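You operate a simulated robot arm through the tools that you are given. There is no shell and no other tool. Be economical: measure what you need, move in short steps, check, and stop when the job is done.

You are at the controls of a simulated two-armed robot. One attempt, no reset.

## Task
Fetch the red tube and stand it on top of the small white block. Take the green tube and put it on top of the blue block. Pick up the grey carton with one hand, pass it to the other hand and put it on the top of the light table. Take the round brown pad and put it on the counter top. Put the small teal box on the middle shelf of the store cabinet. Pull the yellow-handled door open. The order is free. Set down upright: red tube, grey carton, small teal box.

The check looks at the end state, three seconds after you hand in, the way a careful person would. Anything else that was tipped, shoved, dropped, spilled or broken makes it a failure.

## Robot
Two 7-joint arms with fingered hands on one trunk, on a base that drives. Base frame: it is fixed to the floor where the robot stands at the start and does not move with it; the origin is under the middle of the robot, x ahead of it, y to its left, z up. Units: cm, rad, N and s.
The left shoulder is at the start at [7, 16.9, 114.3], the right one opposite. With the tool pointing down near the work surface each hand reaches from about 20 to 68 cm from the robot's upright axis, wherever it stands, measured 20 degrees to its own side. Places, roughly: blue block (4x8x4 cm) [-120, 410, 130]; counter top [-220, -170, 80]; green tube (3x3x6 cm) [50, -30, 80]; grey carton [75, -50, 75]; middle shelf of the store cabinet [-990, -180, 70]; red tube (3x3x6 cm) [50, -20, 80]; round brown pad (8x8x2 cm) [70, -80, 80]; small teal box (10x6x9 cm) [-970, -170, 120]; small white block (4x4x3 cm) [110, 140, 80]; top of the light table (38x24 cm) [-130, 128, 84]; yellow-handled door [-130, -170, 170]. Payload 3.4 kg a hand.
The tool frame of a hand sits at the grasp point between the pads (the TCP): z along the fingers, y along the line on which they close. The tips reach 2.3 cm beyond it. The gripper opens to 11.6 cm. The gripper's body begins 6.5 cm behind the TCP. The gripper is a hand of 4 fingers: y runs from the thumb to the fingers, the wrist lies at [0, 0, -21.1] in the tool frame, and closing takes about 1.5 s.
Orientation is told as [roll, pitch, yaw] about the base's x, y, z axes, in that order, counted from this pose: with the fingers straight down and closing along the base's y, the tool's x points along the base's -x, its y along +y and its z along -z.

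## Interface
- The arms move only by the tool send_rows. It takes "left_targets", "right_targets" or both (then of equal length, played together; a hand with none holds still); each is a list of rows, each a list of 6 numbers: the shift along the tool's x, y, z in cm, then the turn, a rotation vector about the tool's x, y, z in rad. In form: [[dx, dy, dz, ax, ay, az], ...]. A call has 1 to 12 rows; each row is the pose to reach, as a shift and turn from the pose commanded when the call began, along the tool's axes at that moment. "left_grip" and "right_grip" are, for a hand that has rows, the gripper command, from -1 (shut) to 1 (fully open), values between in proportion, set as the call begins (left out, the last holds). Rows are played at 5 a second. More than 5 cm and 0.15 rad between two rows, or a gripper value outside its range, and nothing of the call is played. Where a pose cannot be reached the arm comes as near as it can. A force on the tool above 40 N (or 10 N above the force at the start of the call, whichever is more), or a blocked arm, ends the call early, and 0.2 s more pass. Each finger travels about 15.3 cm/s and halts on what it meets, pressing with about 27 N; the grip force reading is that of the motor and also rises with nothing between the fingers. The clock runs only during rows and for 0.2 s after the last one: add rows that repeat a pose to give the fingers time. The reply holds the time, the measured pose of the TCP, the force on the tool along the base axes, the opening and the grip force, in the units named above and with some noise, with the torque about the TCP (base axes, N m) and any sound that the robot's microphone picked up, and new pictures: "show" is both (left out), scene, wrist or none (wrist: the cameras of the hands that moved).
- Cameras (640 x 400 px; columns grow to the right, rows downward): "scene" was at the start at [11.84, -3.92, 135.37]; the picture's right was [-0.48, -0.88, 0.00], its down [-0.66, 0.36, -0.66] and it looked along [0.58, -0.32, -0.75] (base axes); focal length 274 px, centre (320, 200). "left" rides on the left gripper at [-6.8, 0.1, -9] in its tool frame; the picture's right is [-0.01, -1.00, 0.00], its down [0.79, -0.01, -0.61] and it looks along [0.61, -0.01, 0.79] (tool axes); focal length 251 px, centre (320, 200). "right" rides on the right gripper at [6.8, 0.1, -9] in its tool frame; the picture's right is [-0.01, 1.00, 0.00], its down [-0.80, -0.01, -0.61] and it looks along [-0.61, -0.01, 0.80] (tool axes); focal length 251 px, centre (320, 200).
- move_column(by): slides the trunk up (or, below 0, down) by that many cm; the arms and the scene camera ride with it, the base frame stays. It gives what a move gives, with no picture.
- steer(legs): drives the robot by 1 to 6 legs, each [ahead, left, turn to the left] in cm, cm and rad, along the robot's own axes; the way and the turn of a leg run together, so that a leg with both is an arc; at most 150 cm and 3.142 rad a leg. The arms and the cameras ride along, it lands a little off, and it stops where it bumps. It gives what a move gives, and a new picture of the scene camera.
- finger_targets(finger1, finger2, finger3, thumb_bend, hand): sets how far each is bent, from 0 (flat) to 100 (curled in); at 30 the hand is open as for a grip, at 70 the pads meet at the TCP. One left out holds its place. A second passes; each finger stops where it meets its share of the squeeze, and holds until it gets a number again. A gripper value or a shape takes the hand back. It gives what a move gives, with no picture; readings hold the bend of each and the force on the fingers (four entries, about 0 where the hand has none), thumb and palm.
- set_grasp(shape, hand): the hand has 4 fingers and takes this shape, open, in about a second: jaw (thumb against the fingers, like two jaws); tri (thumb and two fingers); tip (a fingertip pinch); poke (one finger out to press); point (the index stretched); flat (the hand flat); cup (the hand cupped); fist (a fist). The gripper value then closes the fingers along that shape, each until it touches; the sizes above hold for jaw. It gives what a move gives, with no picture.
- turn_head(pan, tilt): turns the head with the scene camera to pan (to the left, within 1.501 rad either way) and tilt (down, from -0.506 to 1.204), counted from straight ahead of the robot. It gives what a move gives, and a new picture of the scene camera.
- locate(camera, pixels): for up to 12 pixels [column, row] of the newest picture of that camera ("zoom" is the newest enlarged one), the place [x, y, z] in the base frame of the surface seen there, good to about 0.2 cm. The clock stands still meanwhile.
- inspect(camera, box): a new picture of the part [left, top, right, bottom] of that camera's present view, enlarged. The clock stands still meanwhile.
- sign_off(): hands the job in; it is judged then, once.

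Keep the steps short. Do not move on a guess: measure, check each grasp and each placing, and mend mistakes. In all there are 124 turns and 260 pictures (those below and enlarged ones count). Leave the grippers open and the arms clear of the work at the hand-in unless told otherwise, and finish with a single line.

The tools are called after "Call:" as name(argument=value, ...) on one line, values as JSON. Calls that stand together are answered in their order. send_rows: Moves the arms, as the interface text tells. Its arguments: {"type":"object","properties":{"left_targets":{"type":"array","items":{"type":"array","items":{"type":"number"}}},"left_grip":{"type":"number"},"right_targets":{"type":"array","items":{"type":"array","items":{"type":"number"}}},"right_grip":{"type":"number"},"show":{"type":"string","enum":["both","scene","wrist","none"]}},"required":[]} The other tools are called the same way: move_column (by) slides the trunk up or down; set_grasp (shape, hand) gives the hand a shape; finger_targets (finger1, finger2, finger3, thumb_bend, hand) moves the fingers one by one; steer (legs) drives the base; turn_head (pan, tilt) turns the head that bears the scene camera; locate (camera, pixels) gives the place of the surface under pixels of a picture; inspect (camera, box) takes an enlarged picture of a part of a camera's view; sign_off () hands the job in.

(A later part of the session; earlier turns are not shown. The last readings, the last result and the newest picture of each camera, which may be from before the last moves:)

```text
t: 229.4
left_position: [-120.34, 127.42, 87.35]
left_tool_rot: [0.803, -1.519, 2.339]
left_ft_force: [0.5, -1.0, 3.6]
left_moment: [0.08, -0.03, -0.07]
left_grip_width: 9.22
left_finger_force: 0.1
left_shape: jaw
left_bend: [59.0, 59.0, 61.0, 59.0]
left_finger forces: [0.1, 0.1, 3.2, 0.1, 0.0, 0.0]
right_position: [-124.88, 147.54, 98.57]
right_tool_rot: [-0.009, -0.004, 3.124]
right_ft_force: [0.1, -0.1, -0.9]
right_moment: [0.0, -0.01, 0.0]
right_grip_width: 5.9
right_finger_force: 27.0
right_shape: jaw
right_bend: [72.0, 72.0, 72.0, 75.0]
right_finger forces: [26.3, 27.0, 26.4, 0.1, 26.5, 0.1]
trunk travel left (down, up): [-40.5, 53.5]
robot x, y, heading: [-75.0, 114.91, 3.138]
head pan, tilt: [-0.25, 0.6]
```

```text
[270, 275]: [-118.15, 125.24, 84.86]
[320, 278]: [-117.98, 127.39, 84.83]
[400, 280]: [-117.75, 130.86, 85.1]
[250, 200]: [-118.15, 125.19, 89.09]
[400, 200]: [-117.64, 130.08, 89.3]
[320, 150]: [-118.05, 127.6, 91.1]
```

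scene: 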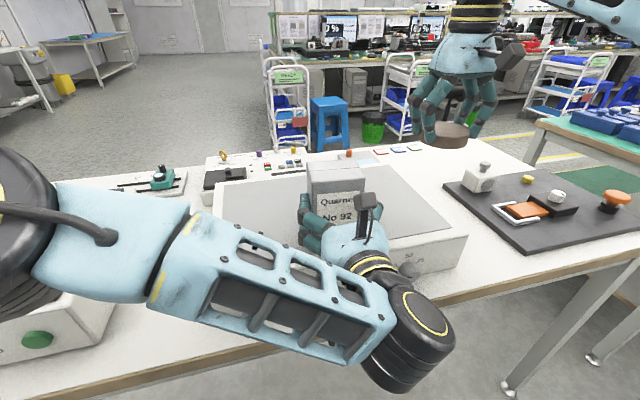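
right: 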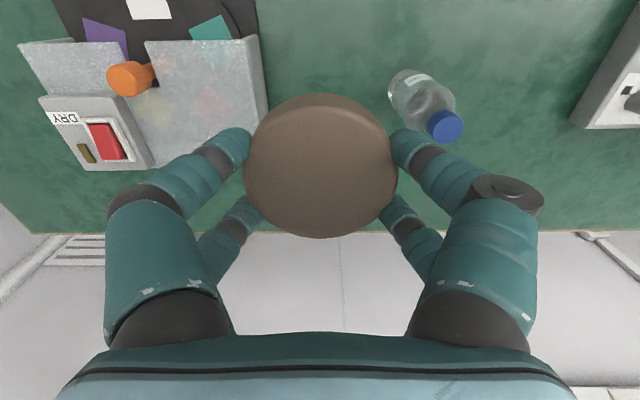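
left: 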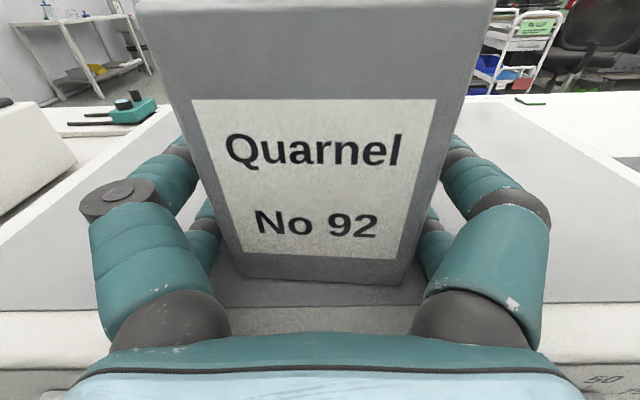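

The carton stands free and vertical on the light table. I'll lift the left hand 0.3 cm, open fully, then back the base straight away.

Call:
send_rows(left_targets=[[-0.3, 0, 0, 0, 0, 0], [-0.3, 0, 0, 0, 0, 0], [-0.3, 0, 0, 0, 0, 0], [-0.3, 0, 0, 0, 0, 0]], left_grip=1, show="none")

Call:
steer(legs=[[-30, 0, 0]])

Call:
inspect(camera="scene", box=[200, 100, 440, 250])

```text
t: 230.4
left_position: [-120.53, 127.5, 87.52]
left_tool_rot: [0.804, -1.52, 2.338]
left_ft_force: [0.1, -0.2, 0.0]
left_moment: [-0.02, -0.02, 0.0]
left_grip_width: 11.59
left_finger_force: 0.0
left_shape: jaw
left_bend: [30.0, 30.0, 30.0, 30.0]
left_finger forces: [0.0, 0.0, 0.1, 0.0, 0.1, 0.0]
right_position: [-124.84, 147.67, 98.29]
right_tool_rot: [-0.007, -0.005, 3.125]
right_ft_force: [-1.1, -0.5, -1.5]
right_moment: [0.01, 0.0, 0.02]
right_grip_width: 5.9
right_finger_force: 27.3
right_shape: jaw
right_bend: [72.0, 72.0, 72.0, 75.0]
right_finger forces: [26.3, 27.1, 26.4, 0.0, 26.5, 0.0]
trunk travel left (down, up): [-40.5, 53.5]
robot x, y, heading: [-74.95, 115.03, 3.138]
head pan, tilt: [-0.25, 0.6]
```

```text
t: 232.5
left_position: [-90.46, 127.49, 87.63]
left_tool_rot: [0.814, -1.52, 2.325]
left_ft_force: [0.3, 0.0, 0.4]
left_moment: [-0.06, 0.01, 0.01]
left_grip_width: 11.59
left_finger_force: 0.1
left_shape: jaw
left_bend: [30.0, 30.0, 30.0, 30.0]
left_finger forces: [0.0, 0.0, 0.0, 0.0, 0.0, 0.1]
right_position: [-94.96, 147.48, 98.46]
right_tool_rot: [-0.008, -0.005, 3.122]
right_ft_force: [0.2, 0.2, -1.5]
right_moment: [-0.02, 0.01, -0.03]
right_grip_width: 5.91
right_finger_force: 27.0
right_shape: jaw
right_bend: [72.0, 72.0, 72.0, 75.0]
right_finger forces: [26.4, 27.1, 26.4, 0.0, 26.5, 0.1]
trunk travel left (down, up): [-40.5, 53.5]
robot x, y, heading: [-44.9, 114.53, 3.132]
head pan, tilt: [-0.25, 0.6]
```

scene: 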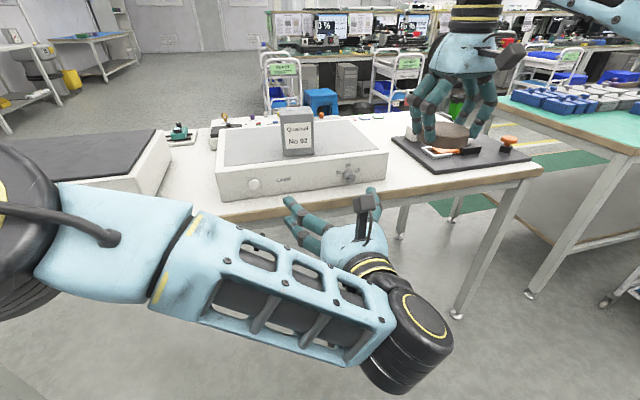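

```text
2.67 times, centred on (320, 175) of scene
```

zoom: 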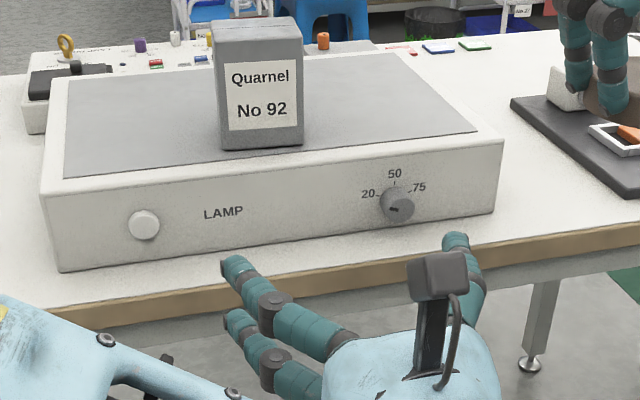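

The carton stands on the light table. Next the pad: counter near (-220,-170). I'll raise the trunk, slide left (towards -y) 130 cm, turn to face -y and look.

Call:
move_column(by=25)

Call:
steer(legs=[[0, 130, 0], [0, 0, 1.571]])

Call:
turn_head(pan=-0.75, tilt=0.2)

```text
t: 235.1
left_position: [-90.69, 127.34, 112.47]
left_tool_rot: [0.807, -1.518, 2.334]
left_ft_force: [0.3, 0.1, 0.0]
left_moment: [-0.04, 0.01, -0.02]
left_grip_width: 11.57
left_finger_force: 0.1
left_shape: jaw
left_bend: [30.0, 30.0, 30.0, 30.0]
left_finger forces: [0.0, 0.0, 0.1, 0.1, 0.1, 0.0]
right_position: [-95.1, 147.48, 123.39]
right_tool_rot: [-0.01, -0.006, 3.122]
right_ft_force: [-0.1, 0.0, -1.0]
right_moment: [0.02, 0.01, -0.01]
right_grip_width: 5.89
right_finger_force: 27.6
right_shape: jaw
right_bend: [72.0, 72.0, 72.0, 75.0]
right_finger forces: [26.5, 26.9, 26.4, 0.0, 26.6, 0.0]
trunk travel left (down, up): [-65.5, 28.5]
robot x, y, heading: [-44.95, 114.5, 3.133]
head pan, tilt: [-0.25, 0.6]
```

```text
t: 245.6
left_position: [-59.8, -62.51, 112.57]
left_tool_rot: [0.804, -1.521, -2.368]
left_ft_force: [0.4, 0.7, 0.1]
left_moment: [0.02, -0.01, 0.0]
left_grip_width: 11.6
left_finger_force: 0.0
left_shape: jaw
left_bend: [30.0, 30.0, 30.0, 30.0]
left_finger forces: [0.0, 0.1, 0.1, 0.0, 0.0, 0.0]
right_position: [-79.89, -67.21, 123.37]
right_tool_rot: [-0.009, -0.006, -1.578]
right_ft_force: [-0.5, 0.0, -1.2]
right_moment: [0.02, 0.02, -0.03]
right_grip_width: 5.87
right_finger_force: 26.9
right_shape: jaw
right_bend: [72.0, 72.0, 72.0, 75.0]
right_finger forces: [25.7, 26.8, 26.4, 0.0, 26.5, 0.0]
trunk travel left (down, up): [-65.5, 28.5]
robot x, y, heading: [-47.44, -16.77, -1.565]
head pan, tilt: [-0.25, 0.6]
```

scene: 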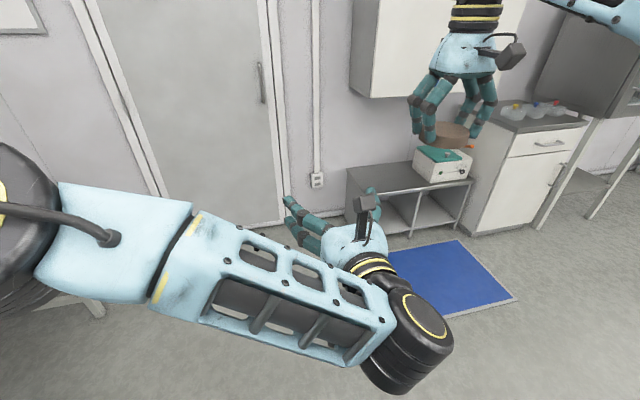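

```text
t: 246.5
left_position: [-59.78, -62.52, 112.57]
left_tool_rot: [0.805, -1.521, -2.368]
left_ft_force: [0.0, -0.6, 0.1]
left_moment: [0.01, -0.02, 0.02]
left_grip_width: 11.59
left_finger_force: 0.1
left_shape: jaw
left_bend: [30.0, 30.0, 30.0, 30.0]
left_finger forces: [0.0, 0.1, 0.0, 0.0, 0.0, 0.1]
right_position: [-79.73, -67.14, 123.36]
right_tool_rot: [-0.008, -0.004, -1.579]
right_ft_force: [0.2, 0.7, -0.8]
right_moment: [-0.01, 0.0, -0.02]
right_grip_width: 5.88
right_finger_force: 27.2
right_shape: jaw
right_bend: [72.0, 72.0, 72.0, 75.0]
right_finger forces: [25.8, 26.8, 26.4, 0.0, 26.6, 0.0]
trunk travel left (down, up): [-65.5, 28.5]
robot x, y, heading: [-47.49, -16.9, -1.568]
head pan, tilt: [-0.75, 0.201]
```

scene: 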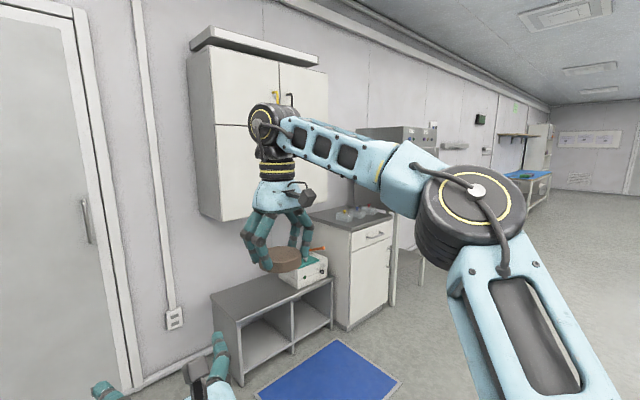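

Call:
inspect(camera="scene", box=[180, 20, 420, 260])

Call:
locate(camera="scene", pixels=[[275, 97], [290, 100], [220, 80], [315, 100], [250, 125], [225, 215], [345, 215], [380, 240], [350, 235], [375, 210], [400, 215], [340, 320]])

```text
1.67 times, centred on (300, 140) of scene
```

zoom: 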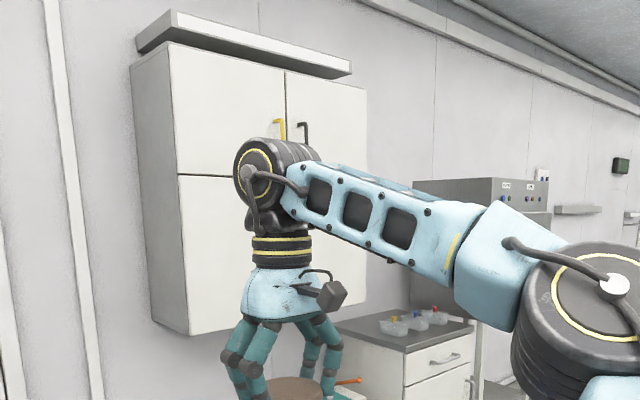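

```text
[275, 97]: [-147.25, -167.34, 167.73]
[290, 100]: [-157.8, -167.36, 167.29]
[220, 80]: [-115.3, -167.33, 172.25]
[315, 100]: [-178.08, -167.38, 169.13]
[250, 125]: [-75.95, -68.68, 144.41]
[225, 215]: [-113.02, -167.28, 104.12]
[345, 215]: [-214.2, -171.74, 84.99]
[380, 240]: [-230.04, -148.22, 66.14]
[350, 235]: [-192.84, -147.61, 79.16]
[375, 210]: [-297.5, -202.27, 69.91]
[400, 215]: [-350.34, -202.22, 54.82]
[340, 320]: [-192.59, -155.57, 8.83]
```

The yellow handle is at about (-147,-167.3,168) on a wall-cabinet door hinged on its left (+x side). The counter top (z≈80) is at x -192…-240, front edge y -148. First the pad: I'll drive right 137 and ahead 78, then look down at the counter.

Call:
steer(legs=[[0, -137, 0], [78, 0, 0]])

Call:
turn_head(pan=-0.5, tilt=0.6)

```text
t: 256.9
left_position: [-188.1, -141.73, 112.49]
left_tool_rot: [0.808, -1.519, -2.327]
left_ft_force: [0.3, 0.0, 0.1]
left_moment: [0.05, -0.02, 0.02]
left_grip_width: 11.6
left_finger_force: 0.1
left_shape: jaw
left_bend: [30.0, 30.0, 30.0, 30.0]
left_finger forces: [0.1, 0.0, 0.0, 0.0, 0.1, 0.1]
right_position: [-207.92, -147.27, 123.49]
right_tool_rot: [-0.008, -0.004, -1.536]
right_ft_force: [0.2, 0.2, -0.6]
right_moment: [-0.01, -0.01, 0.0]
right_grip_width: 5.9
right_finger_force: 27.1
right_shape: jaw
right_bend: [72.0, 72.0, 72.0, 75.0]
right_finger forces: [25.8, 26.7, 26.3, 0.0, 26.6, 0.1]
trunk travel left (down, up): [-65.5, 28.5]
robot x, y, heading: [-178.04, -95.33, -1.521]
head pan, tilt: [-0.75, 0.201]
```

scene: 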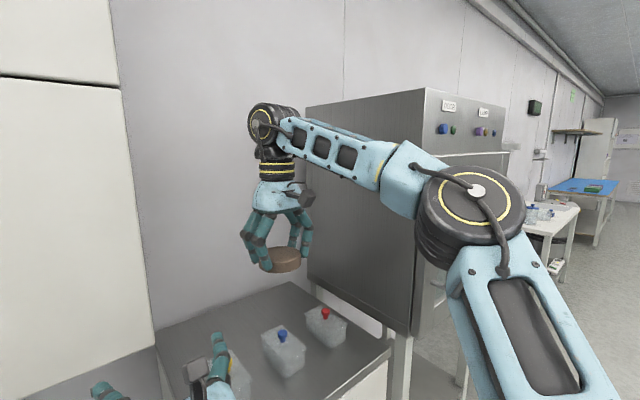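

```text
t: 257.8
left_position: [-188.17, -141.66, 112.67]
left_tool_rot: [0.807, -1.52, -2.323]
left_ft_force: [0.0, 0.0, -0.6]
left_moment: [-0.04, 0.01, -0.02]
left_grip_width: 11.59
left_finger_force: 0.1
left_shape: jaw
left_bend: [30.0, 30.0, 30.0, 30.0]
left_finger forces: [0.1, 0.0, 0.1, 0.0, 0.0, 0.1]
right_position: [-207.8, -147.17, 123.42]
right_tool_rot: [-0.009, -0.007, -1.536]
right_ft_force: [0.1, 1.0, -0.2]
right_moment: [0.04, -0.02, 0.01]
right_grip_width: 5.85
right_finger_force: 26.9
right_shape: jaw
right_bend: [72.0, 72.0, 72.0, 75.0]
right_finger forces: [25.7, 26.8, 26.4, 0.0, 26.6, 0.0]
trunk travel left (down, up): [-65.5, 28.5]
robot x, y, heading: [-177.89, -95.51, -1.52]
head pan, tilt: [-0.499, 0.6]
```

scene: 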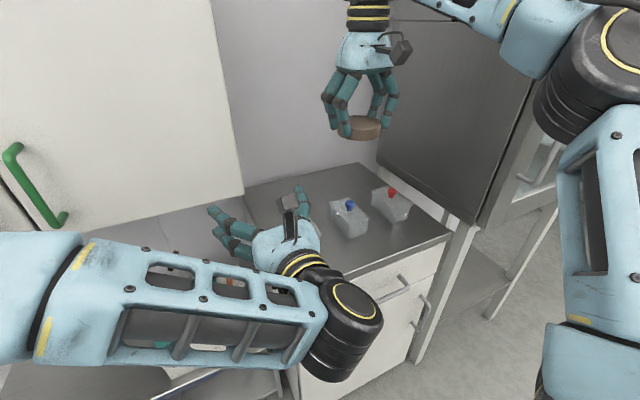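

The left hand blocks the view; I'll move it up and to the left, then measure the free counter space.

Call:
send_rows(left_targets=[[-3, 2, 0, 0, 0, 0], [-6, 5, 0, 0, 0, 0], [-8, 9, 0, 0, 0, 0], [-10, 13, 0, 0, 0, 0], [-10, 17, 0, 0, 0, 0], [-10, 21, 0, 0, 0, 0], [-10, 24, 0, 0, 0, 0]], show="scene")

Call:
inspect(camera="right", box=[0, 0, 640, 400])

Call:
locate(camera="scene", pixels=[[300, 230], [270, 240], [340, 250], [380, 245], [430, 235], [350, 215], [390, 200], [250, 200], [280, 260], [320, 215], [345, 265], [230, 230]])

```text
t: 259.4
left_position: [-164.16, -140.89, 123.38]
left_tool_rot: [0.806, -1.521, -2.323]
left_ft_force: [0.1, 0.5, -0.5]
left_moment: [0.01, -0.02, 0.0]
left_grip_width: 11.59
left_finger_force: 0.1
left_shape: jaw
left_bend: [30.0, 30.0, 30.0, 30.0]
left_finger forces: [0.1, 0.0, 0.1, 0.1, 0.0, 0.0]
right_position: [-207.68, -147.25, 123.58]
right_tool_rot: [-0.008, -0.006, -1.535]
right_ft_force: [0.4, 0.3, -1.3]
right_moment: [-0.01, 0.03, -0.01]
right_grip_width: 5.89
right_finger_force: 26.5
right_shape: jaw
right_bend: [72.0, 72.0, 72.0, 75.0]
right_finger forces: [25.8, 26.7, 26.3, 0.0, 26.6, 0.1]
trunk travel left (down, up): [-65.5, 28.5]
robot x, y, heading: [-177.83, -95.06, -1.523]
head pan, tilt: [-0.499, 0.6]
```

scene: 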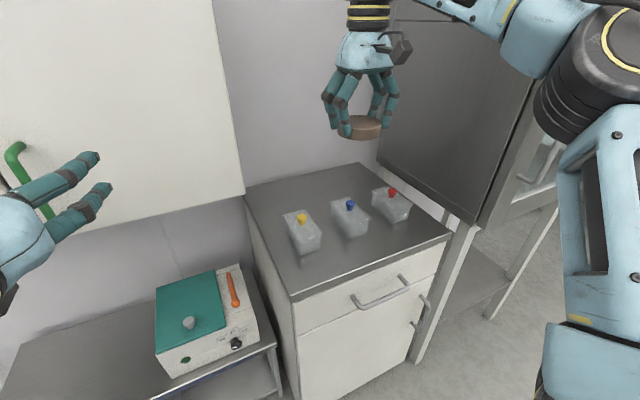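

```text
1.00 times, centred on (320, 200) of right (not enlarged: the box is as wide or as high as the picture)
```

zoom: 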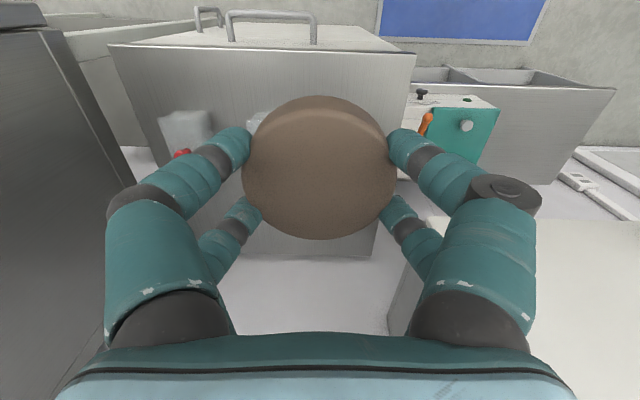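

```text
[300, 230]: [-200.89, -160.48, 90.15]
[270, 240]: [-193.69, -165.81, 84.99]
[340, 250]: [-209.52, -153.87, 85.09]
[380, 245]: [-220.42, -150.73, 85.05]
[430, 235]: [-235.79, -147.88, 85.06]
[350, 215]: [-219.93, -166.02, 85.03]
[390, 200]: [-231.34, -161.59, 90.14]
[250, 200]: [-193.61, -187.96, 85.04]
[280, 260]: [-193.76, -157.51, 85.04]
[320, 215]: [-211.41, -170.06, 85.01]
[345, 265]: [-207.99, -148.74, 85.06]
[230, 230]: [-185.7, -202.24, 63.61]
```

Call:
inspect(camera="scene", box=[230, 150, 460, 300])

Call:
locate(camera="zoom", pixels=[[210, 290], [250, 280], [350, 245], [385, 230], [470, 200], [500, 190], [175, 380], [400, 310], [600, 240], [290, 160], [370, 110], [190, 190]])

```text
2.67 times, centred on (345, 225) of scene
```

zoom: 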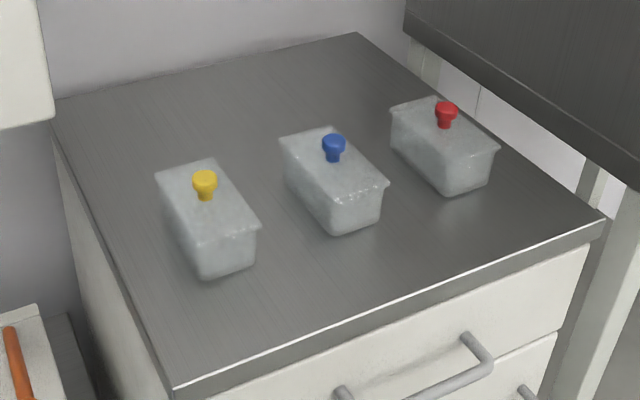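

```text
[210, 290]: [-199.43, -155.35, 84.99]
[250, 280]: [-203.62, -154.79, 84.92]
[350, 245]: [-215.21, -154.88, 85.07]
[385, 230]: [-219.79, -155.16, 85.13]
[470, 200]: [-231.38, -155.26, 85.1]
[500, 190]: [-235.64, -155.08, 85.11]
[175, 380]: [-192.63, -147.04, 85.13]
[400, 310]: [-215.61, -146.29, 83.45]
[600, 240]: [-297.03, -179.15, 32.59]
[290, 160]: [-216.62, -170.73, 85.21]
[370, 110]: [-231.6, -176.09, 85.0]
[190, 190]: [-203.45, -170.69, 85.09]
```

Free strip in front of the trays: y -146.6…-156, top z 85.05. I'll aim the pad's centre at (-209.5,-151). I'll drive 5 ahead and 6 right for reach first.

Call:
steer(legs=[[5, -6, -0.05]])

Call:
send_rows(right_targets=[[0, 0, 4, 0, 0, 0], [0, 0, 8, 0, 0, 0], [0, 0, 8, 0, 0, 0]], show="none")

```text
t: 260.4
left_position: [-172.14, -146.54, 123.49]
left_tool_rot: [0.793, -1.522, -2.36]
left_ft_force: [0.2, -0.8, 0.2]
left_moment: [0.0, -0.01, 0.01]
left_grip_width: 11.59
left_finger_force: 0.1
left_shape: jaw
left_bend: [30.0, 30.0, 30.0, 30.0]
left_finger forces: [0.1, 0.1, 0.0, 0.0, 0.0, 0.1]
right_position: [-215.96, -150.54, 123.54]
right_tool_rot: [-0.012, -0.007, -1.586]
right_ft_force: [-0.4, 0.0, -0.2]
right_moment: [-0.01, 0.01, -0.04]
right_grip_width: 5.87
right_finger_force: 26.9
right_shape: jaw
right_bend: [72.0, 72.0, 72.0, 75.0]
right_finger forces: [25.8, 26.8, 26.4, 0.0, 26.7, 0.1]
trunk travel left (down, up): [-65.5, 28.5]
robot x, y, heading: [-183.5, -100.47, -1.571]
head pan, tilt: [-0.499, 0.6]
```

scene: 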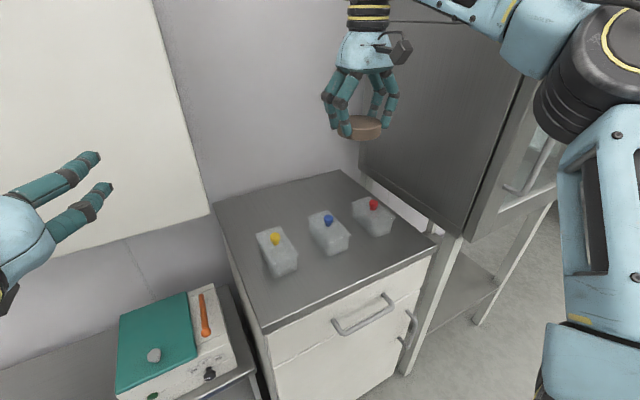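

```text
t: 261.2
left_position: [-172.3, -146.65, 123.49]
left_tool_rot: [0.806, -1.52, -2.375]
left_ft_force: [-0.5, 0.8, -0.3]
left_moment: [0.01, 0.02, 0.02]
left_grip_width: 11.59
left_finger_force: 0.1
left_shape: jaw
left_bend: [30.0, 30.0, 30.0, 30.0]
left_finger forces: [0.1, 0.0, 0.0, 0.0, 0.0, 0.0]
right_position: [-216.09, -150.74, 115.21]
right_tool_rot: [-0.006, -0.006, -1.586]
right_ft_force: [-0.5, -0.3, -0.9]
right_moment: [0.01, 0.01, -0.02]
right_grip_width: 5.85
right_finger_force: 27.0
right_shape: jaw
right_bend: [72.0, 72.0, 72.0, 75.0]
right_finger forces: [26.3, 27.1, 26.4, 0.1, 26.7, 0.0]
trunk travel left (down, up): [-65.5, 28.5]
robot x, y, heading: [-183.4, -100.53, -1.567]
head pan, tilt: [-0.499, 0.6]
```

Right TCP (-216.1,-150.7,115.2). I'll move +6 in x, -0.6 in y and down to TCP z 90, then check.

Call:
send_rows(right_targets=[[-0.6, 3, 2, 0, 0, 0], [-0.6, 6, 5, 0, 0, 0], [-0.6, 6, 9.5, 0, 0, 0], [-0.6, 6, 14, 0, 0, 0], [-0.6, 6, 18.5, 0, 0, 0], [-0.6, 6, 22.5, 0, 0, 0], [-0.6, 6, 25.2, 0, 0, 0], [-0.6, 6, 25.2, 0, 0, 0]])

Call:
inspect(camera="scene", box=[220, 170, 440, 320])

Call:
locate(camera="right", pixels=[[320, 170], [250, 170], [390, 170], [320, 110], [320, 225], [320, 90]])

```text
t: 263.0
left_position: [-172.32, -146.65, 123.37]
left_tool_rot: [0.805, -1.52, -2.374]
left_ft_force: [-0.2, -1.0, -0.1]
left_moment: [-0.02, -0.03, 0.05]
left_grip_width: 11.58
left_finger_force: 0.1
left_shape: jaw
left_bend: [30.0, 30.0, 30.0, 30.0]
left_finger forces: [0.1, 0.0, 0.1, 0.1, 0.0, 0.0]
right_position: [-210.58, -151.47, 90.13]
right_tool_rot: [-0.009, -0.004, -1.585]
right_ft_force: [-0.7, -0.9, -0.4]
right_moment: [0.01, -0.02, -0.02]
right_grip_width: 5.85
right_finger_force: 26.6
right_shape: jaw
right_bend: [72.0, 72.0, 72.0, 75.0]
right_finger forces: [26.6, 27.3, 27.0, 0.1, 26.9, 0.1]
trunk travel left (down, up): [-65.5, 28.5]
robot x, y, heading: [-183.6, -100.4, -1.573]
head pan, tilt: [-0.499, 0.6]
```

scene: 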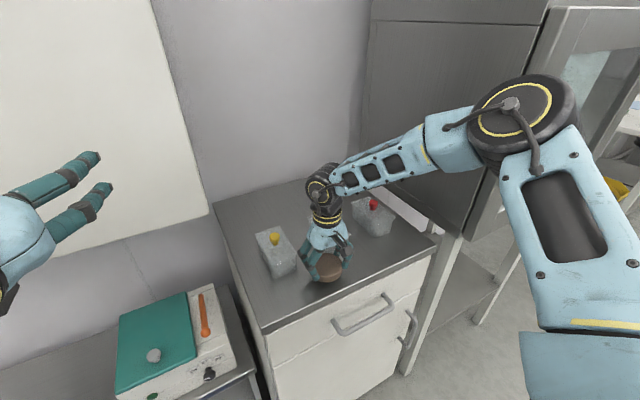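
right: 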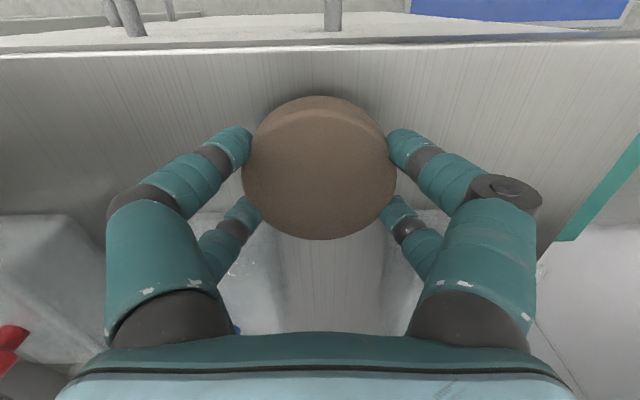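

```text
2.67 times, centred on (330, 245) of scene
```

zoom: 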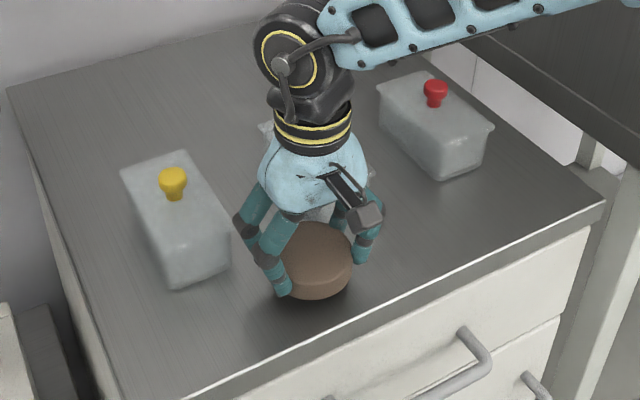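

```text
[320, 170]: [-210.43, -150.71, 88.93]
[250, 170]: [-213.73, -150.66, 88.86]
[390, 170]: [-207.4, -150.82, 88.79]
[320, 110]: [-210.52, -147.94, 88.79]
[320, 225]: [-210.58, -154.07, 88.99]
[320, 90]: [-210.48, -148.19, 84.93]
```

Pad top at z 88.9 → bottom about 86.9; it lies fully over the counter. I'll lower 1.9 in small steps to contact.

Call:
send_rows(right_targets=[[-0.2, 0, 0.8, 0, 0, 0], [-0.2, 0, 1.4, 0, 0, 0], [-0.2, 0, 1.7, 0, 0, 0], [-0.2, 0, 1.9, 0, 0, 0], [-0.2, 0, 2.1, 0, 0, 0], [-0.2, 0, 2.1, 0, 0, 0]], show="none")

Call:
send_rows(right_targets=[[0, 0, 0, 0, 0, 0], [0, 0, 0, 0, 0, 0], [0, 0, 0, 0, 0, 0], [0, 0, 0, 0, 0, 0]], right_grip=0.3, show="wrist")

Call:
locate(camera="right", pixels=[[320, 170], [320, 115], [320, 225], [260, 170], [380, 170]])

```text
t: 264.4
left_position: [-172.31, -146.67, 123.36]
left_tool_rot: [0.806, -1.521, -2.373]
left_ft_force: [-0.1, 1.0, 1.2]
left_moment: [0.0, 0.03, -0.01]
left_grip_width: 11.58
left_finger_force: 0.0
left_shape: jaw
left_bend: [30.0, 30.0, 30.0, 30.0]
left_finger forces: [0.0, 0.0, 0.0, 0.0, 0.0, 0.1]
right_position: [-210.61, -151.72, 88.08]
right_tool_rot: [-0.009, -0.005, -1.584]
right_ft_force: [-0.1, 0.1, -1.2]
right_moment: [-0.01, -0.01, 0.0]
right_grip_width: 5.84
right_finger_force: 26.9
right_shape: jaw
right_bend: [72.0, 72.0, 72.0, 75.0]
right_finger forces: [26.6, 27.4, 26.9, 0.1, 27.0, 0.0]
trunk travel left (down, up): [-65.5, 28.5]
robot x, y, heading: [-183.73, -100.32, -1.572]
head pan, tilt: [-0.499, 0.6]
```

```text
t: 265.4
left_position: [-172.3, -146.75, 123.46]
left_tool_rot: [0.803, -1.521, -2.37]
left_ft_force: [-0.4, 1.4, 0.1]
left_moment: [0.01, -0.03, -0.02]
left_grip_width: 11.59
left_finger_force: 0.1
left_shape: jaw
left_bend: [30.0, 30.0, 30.0, 30.0]
left_finger forces: [0.1, 0.1, 0.1, 0.0, 0.0, 0.0]
right_position: [-210.41, -151.84, 88.12]
right_tool_rot: [-0.009, -0.006, -1.586]
right_ft_force: [0.5, -0.2, -0.1]
right_moment: [-0.01, -0.02, 0.01]
right_grip_width: 7.48
right_finger_force: 0.0
right_shape: jaw
right_bend: [70.0, 70.0, 70.0, 70.0]
right_finger forces: [0.0, 0.0, 0.0, 0.1, 0.1, 0.1]
trunk travel left (down, up): [-65.5, 28.5]
robot x, y, heading: [-183.41, -100.42, -1.575]
head pan, tilt: [-0.499, 0.6]
```

right: 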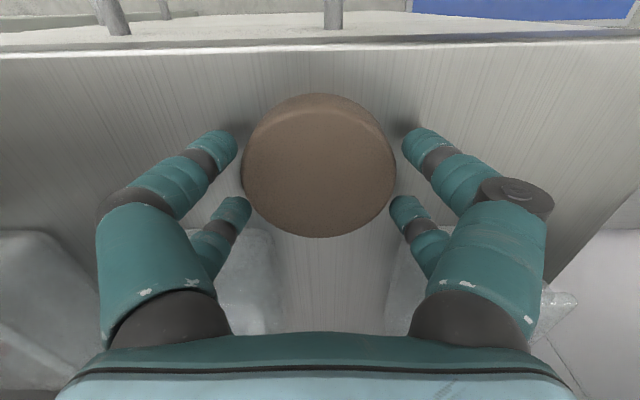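

```text
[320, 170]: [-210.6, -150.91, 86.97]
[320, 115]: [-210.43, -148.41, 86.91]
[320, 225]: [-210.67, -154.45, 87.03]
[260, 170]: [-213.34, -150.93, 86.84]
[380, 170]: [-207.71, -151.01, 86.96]
```

The pad lies flat on the counter (top z 86.97). I'll raise the right hand straight up, lift the trunk, and shift left towards the yellow-handled door to inspect its handle.

Call:
send_rows(right_targets=[[0, 0, -2, 0, 0, 0], [0, 0, -6, 0, 0, 0], [0, 0, -10, 0, 0, 0], [0, 0, -14, 0, 0, 0], [0, 0, -18, 0, 0, 0], [0, 0, -22, 0, 0, 0], [4, 0, -24, 0, 0, 0]], show="none")

Call:
inspect(camera="scene", box=[220, 170, 440, 320])

Call:
steer(legs=[[-8, 0, 0], [0, 25, 0]])

Call:
move_column(by=28)

Call:
turn_head(pan=0.15, tilt=0.0)

```text
t: 267.0
left_position: [-172.32, -146.34, 123.61]
left_tool_rot: [0.849, -1.522, -2.415]
left_ft_force: [-0.3, 0.8, 0.0]
left_moment: [0.01, 0.01, -0.04]
left_grip_width: 11.57
left_finger_force: 0.1
left_shape: jaw
left_bend: [30.0, 30.0, 30.0, 30.0]
left_finger forces: [0.1, 0.0, 0.0, 0.0, 0.1, 0.1]
right_position: [-210.15, -147.15, 112.19]
right_tool_rot: [-0.01, -0.011, -1.583]
right_ft_force: [0.2, 0.0, -0.3]
right_moment: [-0.03, -0.01, -0.02]
right_grip_width: 7.49
right_finger_force: 0.0
right_shape: jaw
right_bend: [70.0, 70.0, 70.0, 70.0]
right_finger forces: [0.0, 0.1, 0.1, 0.0, 0.0, 0.0]
trunk travel left (down, up): [-65.5, 28.5]
robot x, y, heading: [-183.46, -100.52, -1.568]
head pan, tilt: [-0.499, 0.6]
```

```text
2.67 times, centred on (330, 245) of scene
```

zoom: 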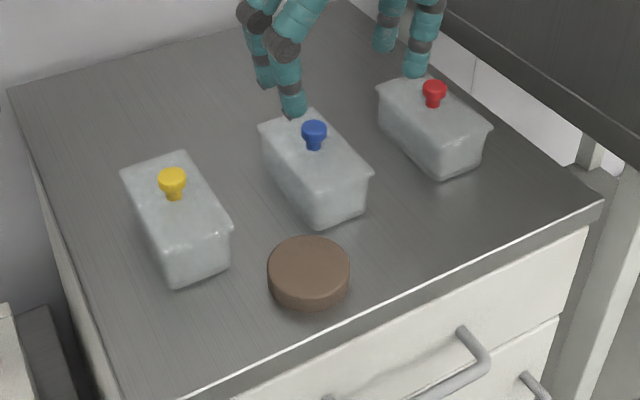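

```text
t: 269.5
left_position: [-147.44, -138.86, 123.41]
left_tool_rot: [0.816, -1.517, -2.383]
left_ft_force: [0.1, -0.3, -0.9]
left_moment: [0.0, -0.02, 0.0]
left_grip_width: 11.62
left_finger_force: 0.1
left_shape: jaw
left_bend: [30.0, 30.0, 30.0, 30.0]
left_finger forces: [0.0, 0.0, 0.1, 0.0, 0.0, 0.0]
right_position: [-185.32, -139.66, 111.99]
right_tool_rot: [-0.007, -0.004, -1.588]
right_ft_force: [-0.4, 0.0, 0.3]
right_moment: [-0.01, 0.01, 0.02]
right_grip_width: 7.51
right_finger_force: 0.0
right_shape: jaw
right_bend: [70.0, 70.0, 70.0, 70.0]
right_finger forces: [0.0, 0.0, 0.1, 0.0, 0.1, 0.0]
trunk travel left (down, up): [-65.5, 28.5]
robot x, y, heading: [-158.54, -92.78, -1.576]
head pan, tilt: [-0.499, 0.6]
```

scene: 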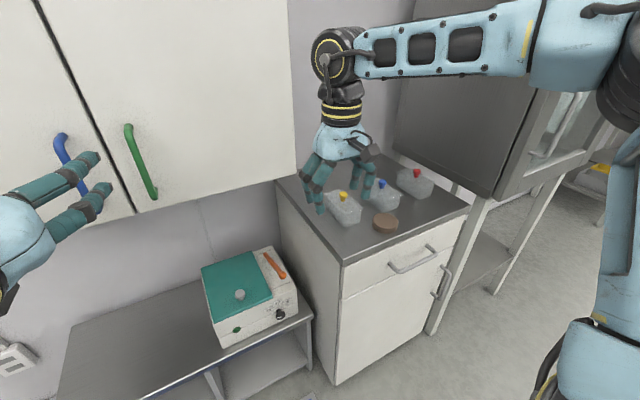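

```text
t: 272.3
left_position: [-147.38, -138.88, 151.42]
left_tool_rot: [0.805, -1.52, -2.374]
left_ft_force: [0.4, 0.0, -0.8]
left_moment: [0.01, 0.02, 0.01]
left_grip_width: 11.56
left_finger_force: 0.1
left_shape: jaw
left_bend: [30.0, 30.0, 30.0, 30.0]
left_finger forces: [0.0, 0.0, 0.1, 0.0, 0.1, 0.0]
right_position: [-185.39, -139.64, 140.13]
right_tool_rot: [-0.008, -0.006, -1.588]
right_ft_force: [-0.3, 0.2, 1.0]
right_moment: [0.0, -0.04, 0.03]
right_grip_width: 7.52
right_finger_force: 0.0
right_shape: jaw
right_bend: [70.0, 70.0, 70.0, 70.0]
right_finger forces: [0.0, 0.0, 0.1, 0.0, 0.0, 0.1]
trunk travel left (down, up): [-93.5, 0.5]
robot x, y, heading: [-158.59, -92.24, -1.575]
head pan, tilt: [-0.499, 0.6]
```

```text
t: 273.4
left_position: [-147.38, -138.8, 151.46]
left_tool_rot: [0.808, -1.52, -2.374]
left_ft_force: [0.2, -1.2, 0.8]
left_moment: [0.02, -0.01, -0.01]
left_grip_width: 11.61
left_finger_force: 0.0
left_shape: jaw
left_bend: [30.0, 30.0, 30.0, 30.0]
left_finger forces: [0.1, 0.0, 0.0, 0.1, 0.0, 0.0]
right_position: [-185.33, -139.53, 139.86]
right_tool_rot: [-0.009, -0.006, -1.585]
right_ft_force: [-1.4, 0.5, 0.0]
right_moment: [0.03, -0.02, 0.01]
right_grip_width: 7.49
right_finger_force: 0.0
right_shape: jaw
right_bend: [70.0, 70.0, 70.0, 70.0]
right_finger forces: [0.0, 0.0, 0.1, 0.1, 0.1, 0.0]
trunk travel left (down, up): [-93.5, 0.5]
robot x, y, heading: [-158.63, -92.83, -1.573]
head pan, tilt: [0.15, 0.0]
```

scene: 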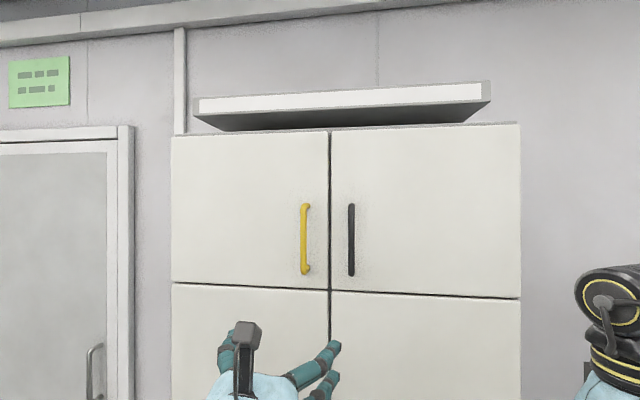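

A vertical yellow bar handle at px (305,205)–(305,272), door edge at px 329, hinge side at px 171. I'll measure these.

Call:
inspect(camera="scene", box=[260, 190, 350, 290])

Call:
locate(camera="scene", pixels=[[304, 240], [305, 220], [304, 260], [305, 208], [304, 270], [290, 240], [318, 240], [174, 200], [326, 200], [300, 285], [300, 135], [351, 240]])

```text
4.00 times, centred on (305, 240) of scene
```

zoom: 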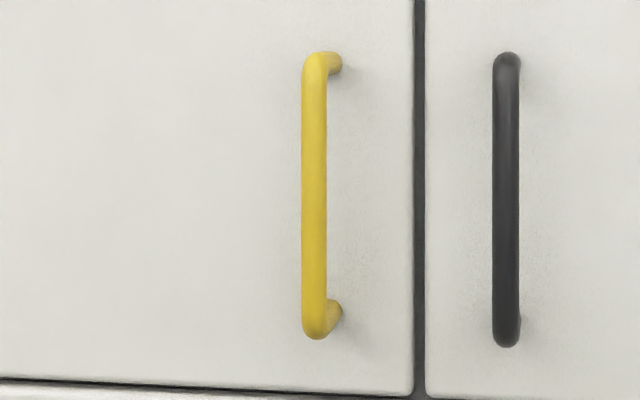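

```text
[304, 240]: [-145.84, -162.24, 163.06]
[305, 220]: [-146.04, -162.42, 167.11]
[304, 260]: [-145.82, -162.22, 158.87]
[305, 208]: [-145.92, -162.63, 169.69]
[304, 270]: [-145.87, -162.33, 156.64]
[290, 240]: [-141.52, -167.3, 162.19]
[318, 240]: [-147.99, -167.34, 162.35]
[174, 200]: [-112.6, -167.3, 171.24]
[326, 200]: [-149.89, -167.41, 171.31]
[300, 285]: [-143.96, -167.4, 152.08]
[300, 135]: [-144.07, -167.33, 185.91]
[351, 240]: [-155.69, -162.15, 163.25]
```

Handle bar at (-145.9,-162.8), z 156–170, with 3.9 cm of clearance behind it. I'll raise the left hand to z 163 and centre it, narrow it to 7 cm, pull the right hand back, then drive 21 ahead.

Call:
send_rows(left_targets=[[-3, 0.5, 0, 0, 0, 0], [-6, 1, 0, 0, 0, 0], [-9, 1.5, 0, 0, 0, 0], [-11.6, 1.5, 0, 0, 0, 0], [-11.6, 1.5, 0, 0, 0, 0]], right_targets=[[3, 0, 0, 0, 0, 0], [6, 0, 0, 0, 0, 0], [9, 0, 0, 0, 0, 0], [12, 0, 0, 0, 0, 0], [12, 0, 0, 0, 0, 0]], left_grip=0.2, show="none")

Call:
steer(legs=[[20, 0, 0]])

Call:
inspect(camera="left", box=[0, 0, 640, 400])

```text
t: 274.6
left_position: [-146.08, -139.34, 163.08]
left_tool_rot: [0.808, -1.521, -2.376]
left_ft_force: [0.0, 0.3, -0.1]
left_moment: [0.0, 0.0, -0.02]
left_grip_width: 7.01
left_finger_force: 0.0
left_shape: jaw
left_bend: [71.0, 71.0, 71.0, 72.0]
left_finger forces: [0.0, 0.0, 0.0, 0.0, 0.0, 0.1]
right_position: [-184.93, -127.43, 139.92]
right_tool_rot: [-0.007, -0.005, -1.586]
right_ft_force: [0.5, -0.7, -0.6]
right_moment: [-0.01, -0.01, -0.01]
right_grip_width: 7.5
right_finger_force: 0.1
right_shape: jaw
right_bend: [70.0, 70.0, 70.0, 70.0]
right_finger forces: [0.0, 0.1, 0.0, 0.0, 0.0, 0.0]
trunk travel left (down, up): [-93.5, 0.5]
robot x, y, heading: [-158.44, -92.68, -1.573]
head pan, tilt: [0.15, 0.0]
```

```text
t: 276.2
left_position: [-145.95, -158.96, 163.25]
left_tool_rot: [0.868, -1.523, -2.431]
left_ft_force: [0.4, 0.4, 0.5]
left_moment: [0.01, -0.03, 0.01]
left_grip_width: 7.05
left_finger_force: 0.1
left_shape: jaw
left_bend: [71.0, 71.0, 71.0, 72.0]
left_finger forces: [0.0, 0.1, 0.0, 0.0, 0.0, 0.0]
right_position: [-184.89, -147.31, 140.11]
right_tool_rot: [-0.009, -0.009, -1.581]
right_ft_force: [-0.1, 0.0, 0.4]
right_moment: [0.01, 0.0, -0.02]
right_grip_width: 7.49
right_finger_force: 0.0
right_shape: jaw
right_bend: [70.0, 70.0, 70.0, 70.0]
right_finger forces: [0.0, 0.0, 0.0, 0.0, 0.0, 0.1]
trunk travel left (down, up): [-93.5, 0.5]
robot x, y, heading: [-158.96, -113.01, -1.571]
head pan, tilt: [0.15, 0.0]
```

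scene: 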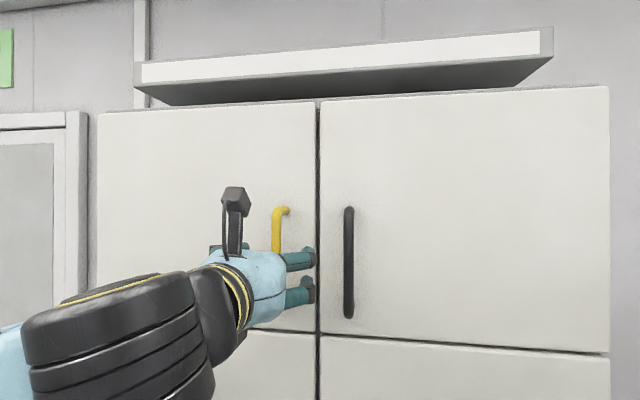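

```text
1.00 times, centred on (320, 200) of left (not enlarged: the box is as wide or as high as the picture)
```

zoom: 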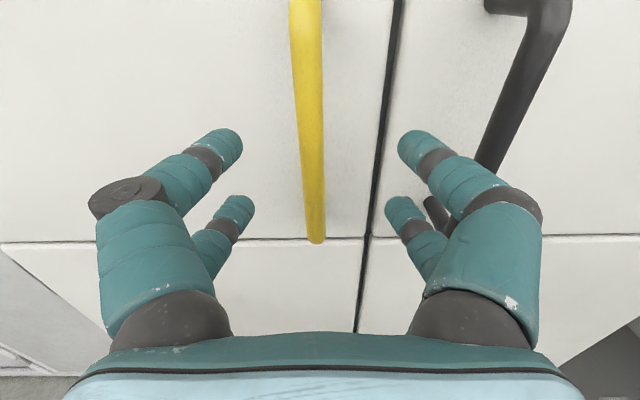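

The bar is centred between the fingers. I'll advance 3.8 cm and close on it.

Call:
send_rows(left_targets=[[0, 0, 2, 0, 0, 0], [0, 0, 3.8, 0, 0, 0], [0, 0, 3.8, 0, 0, 0]], show="none")

Call:
send_rows(left_targets=[[0, 0, 0, 0, 0, 0], [0, 0, 0, 0, 0, 0], [0, 0, 0, 0, 0, 0], [0, 0, 0, 0, 0, 0], [0, 0, 0, 0, 0, 0], [0, 0, 0, 0, 0, 0]], left_grip=-1, show="wrist")

```text
t: 277.0
left_position: [-145.8, -163.15, 162.8]
left_tool_rot: [0.817, -1.521, -2.381]
left_ft_force: [0.1, -0.4, -0.4]
left_moment: [-0.03, 0.0, 0.0]
left_grip_width: 7.0
left_finger_force: 0.0
left_shape: jaw
left_bend: [71.0, 71.0, 71.0, 72.0]
left_finger forces: [0.0, 0.1, 0.1, 0.0, 0.0, 0.0]
right_position: [-184.83, -147.69, 139.85]
right_tool_rot: [-0.009, -0.005, -1.581]
right_ft_force: [-0.5, 0.2, -0.5]
right_moment: [0.02, 0.02, 0.0]
right_grip_width: 7.49
right_finger_force: 0.1
right_shape: jaw
right_bend: [70.0, 70.0, 70.0, 70.0]
right_finger forces: [0.0, 0.0, 0.0, 0.0, 0.0, 0.0]
trunk travel left (down, up): [-93.5, 0.5]
robot x, y, heading: [-158.53, -112.73, -1.566]
head pan, tilt: [0.15, 0.0]
```

```text
t: 278.4
left_position: [-145.82, -163.26, 162.75]
left_tool_rot: [0.797, -1.52, -2.359]
left_ft_force: [1.2, -1.2, 0.9]
left_moment: [-0.01, 0.01, -0.04]
left_grip_width: 0.01
left_finger_force: 27.1
left_shape: jaw
left_bend: [68.0, 66.0, 63.0, 63.0]
left_finger forces: [0.5, 0.9, 0.1, 0.0, 0.0, 0.1]
right_position: [-184.8, -147.85, 139.88]
right_tool_rot: [-0.009, -0.006, -1.581]
right_ft_force: [0.0, 0.8, -0.1]
right_moment: [0.01, -0.02, -0.01]
right_grip_width: 7.48
right_finger_force: 0.0
right_shape: jaw
right_bend: [70.0, 70.0, 70.0, 70.0]
right_finger forces: [0.0, 0.0, 0.0, 0.0, 0.1, 0.0]
trunk travel left (down, up): [-93.5, 0.5]
robot x, y, heading: [-158.97, -112.5, -1.57]
head pan, tilt: [0.15, 0.0]
```

left: 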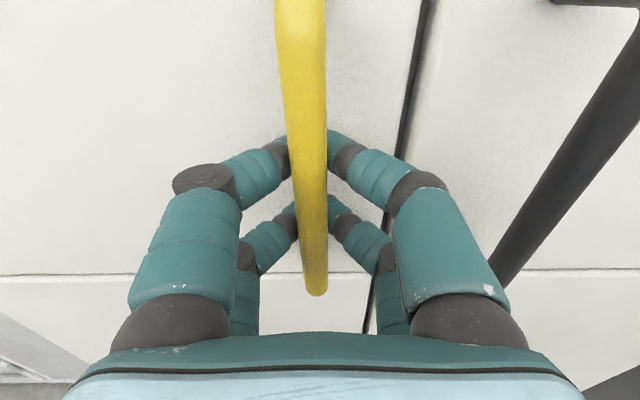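

The fingers have closed in a ring behind the bar, so it is hooked. I'll pull by swinging the whole base about the hinge (-111.5,-168): a first arc of 0.3 rad.

Call:
steer(legs=[[-14.25, 16.65, -0.3]])

```text
t: 280.1
left_position: [-142.89, -153.48, 162.68]
left_tool_rot: [0.805, -1.517, -2.665]
left_ft_force: [0.9, 0.0, 0.0]
left_moment: [0.0, -0.01, 0.05]
left_grip_width: 0.02
left_finger_force: 27.3
left_shape: jaw
left_bend: [68.0, 66.0, 63.0, 63.0]
left_finger forces: [0.1, 0.0, 0.0, 0.0, 0.0, 0.0]
right_position: [-175.56, -127.28, 139.83]
right_tool_rot: [-0.004, -0.003, -1.879]
right_ft_force: [-0.7, -0.2, 0.2]
right_moment: [0.02, -0.01, -0.02]
right_grip_width: 7.47
right_finger_force: 0.0
right_shape: jaw
right_bend: [70.0, 70.0, 70.0, 70.0]
right_finger forces: [0.0, 0.0, 0.1, 0.1, 0.0, 0.0]
trunk travel left (down, up): [-93.5, 0.5]
robot x, y, heading: [-139.83, -101.19, -1.867]
head pan, tilt: [0.15, 0.0]
```

scene: 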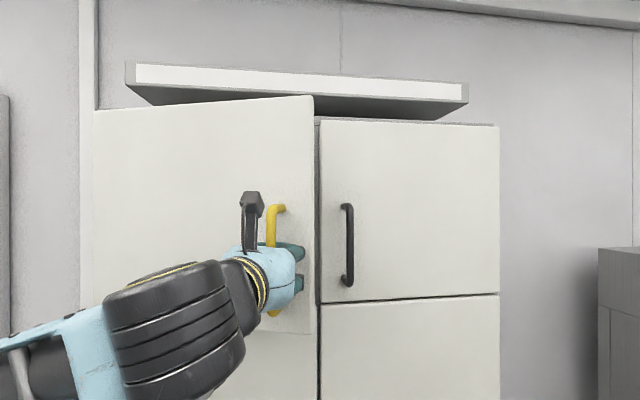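

The door follows without force. I'll continue the same arc: three more legs of 0.3 rad.

Call:
steer(legs=[[-14, 16.7, -0.3], [-14, 16.7, -0.3], [-14, 16.7, -0.3]])

```text
t: 284.3
left_position: [-119.73, -134.13, 162.6]
left_tool_rot: [0.783, -1.517, 2.735]
left_ft_force: [-0.9, 0.4, 0.0]
left_moment: [-0.02, -0.01, 0.01]
left_grip_width: 0.0
left_finger_force: 26.9
left_shape: jaw
left_bend: [68.0, 66.0, 63.0, 64.0]
left_finger forces: [0.0, 0.4, 0.0, 0.0, 0.0, 0.1]
right_position: [-119.45, -92.24, 139.84]
right_tool_rot: [-0.007, -0.002, -2.785]
right_ft_force: [-0.9, -0.4, 0.2]
right_moment: [-0.03, -0.01, -0.03]
right_grip_width: 7.49
right_finger_force: 0.0
right_shape: jaw
right_bend: [70.0, 70.0, 70.0, 70.0]
right_finger forces: [0.0, 0.1, 0.1, 0.0, 0.0, 0.0]
trunk travel left (down, up): [-93.5, 0.5]
robot x, y, heading: [-76.94, -104.42, -2.778]
head pan, tilt: [0.15, 0.0]
```

scene: 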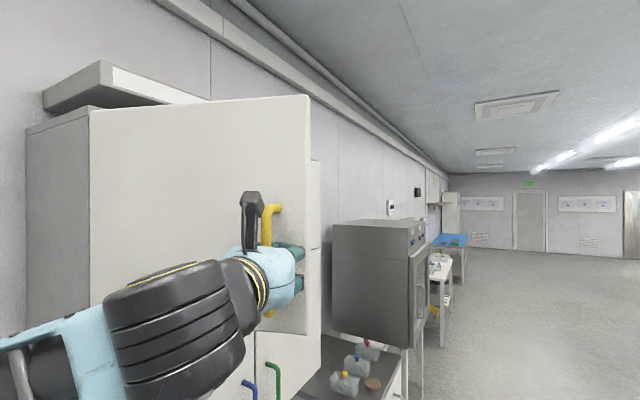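

The door is open about 70°. One more 0.25 rad arc, then open the fingers and back off.

Call:
steer(legs=[[-11.7, 13.9, -0.25]])

Call:
send_rows(left_targets=[[0, 0, 0, 0, 0, 0], [0, 0, 0, 0, 0, 0], [0, 0, 0, 0, 0, 0], [0, 0, 0, 0, 0, 0], [0, 0, 0, 0, 0, 0], [0, 0, -2, 0, 0, 0], [0, 0, -5, 0, 0, 0]], left_grip=0.3, show="wrist")

```text
t: 285.8
left_position: [-111.2, -133.02, 162.61]
left_tool_rot: [0.759, -1.519, 2.506]
left_ft_force: [-1.2, -1.0, 2.1]
left_moment: [-0.05, 0.0, -0.09]
left_grip_width: 0.0
left_finger_force: 26.3
left_shape: jaw
left_bend: [68.0, 66.0, 63.0, 64.0]
left_finger forces: [0.7, 1.7, 0.0, 0.0, 0.0, 0.1]
right_position: [-100.2, -92.56, 139.86]
right_tool_rot: [-0.008, -0.001, -3.038]
right_ft_force: [0.5, 0.5, -0.6]
right_moment: [0.04, 0.0, -0.03]
right_grip_width: 7.47
right_finger_force: 0.1
right_shape: jaw
right_bend: [70.0, 70.0, 70.0, 70.0]
right_finger forces: [0.1, 0.1, 0.0, 0.1, 0.0, 0.0]
trunk travel left (down, up): [-93.5, 0.5]
robot x, y, heading: [-62.56, -114.18, -3.024]
head pan, tilt: [0.15, 0.0]
```

scene: 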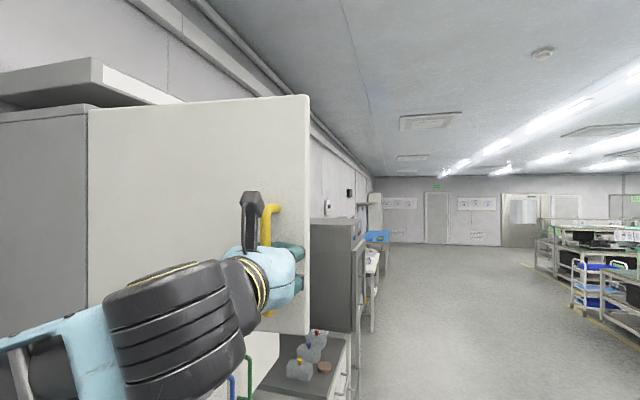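

```text
t: 287.4
left_position: [-105.58, -132.41, 163.13]
left_tool_rot: [0.83, -1.522, 2.434]
left_ft_force: [0.0, 0.4, -0.1]
left_moment: [-0.01, 0.0, 0.02]
left_grip_width: 7.49
left_finger_force: 0.0
left_shape: jaw
left_bend: [70.0, 70.0, 70.0, 70.0]
left_finger forces: [0.0, 0.0, 0.0, 0.0, 0.0, 0.1]
right_position: [-99.76, -92.43, 139.99]
right_tool_rot: [-0.009, -0.008, -3.038]
right_ft_force: [0.5, 0.2, -0.4]
right_moment: [0.0, -0.02, 0.01]
right_grip_width: 7.49
right_finger_force: 0.1
right_shape: jaw
right_bend: [70.0, 70.0, 70.0, 70.0]
right_finger forces: [0.0, 0.0, 0.0, 0.1, 0.0, 0.0]
trunk travel left (down, up): [-93.5, 0.5]
robot x, y, heading: [-62.19, -114.41, -3.025]
head pan, tilt: [0.15, 0.0]
```

left: 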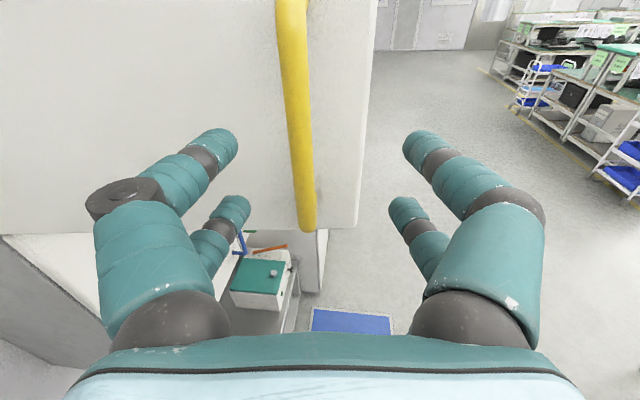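

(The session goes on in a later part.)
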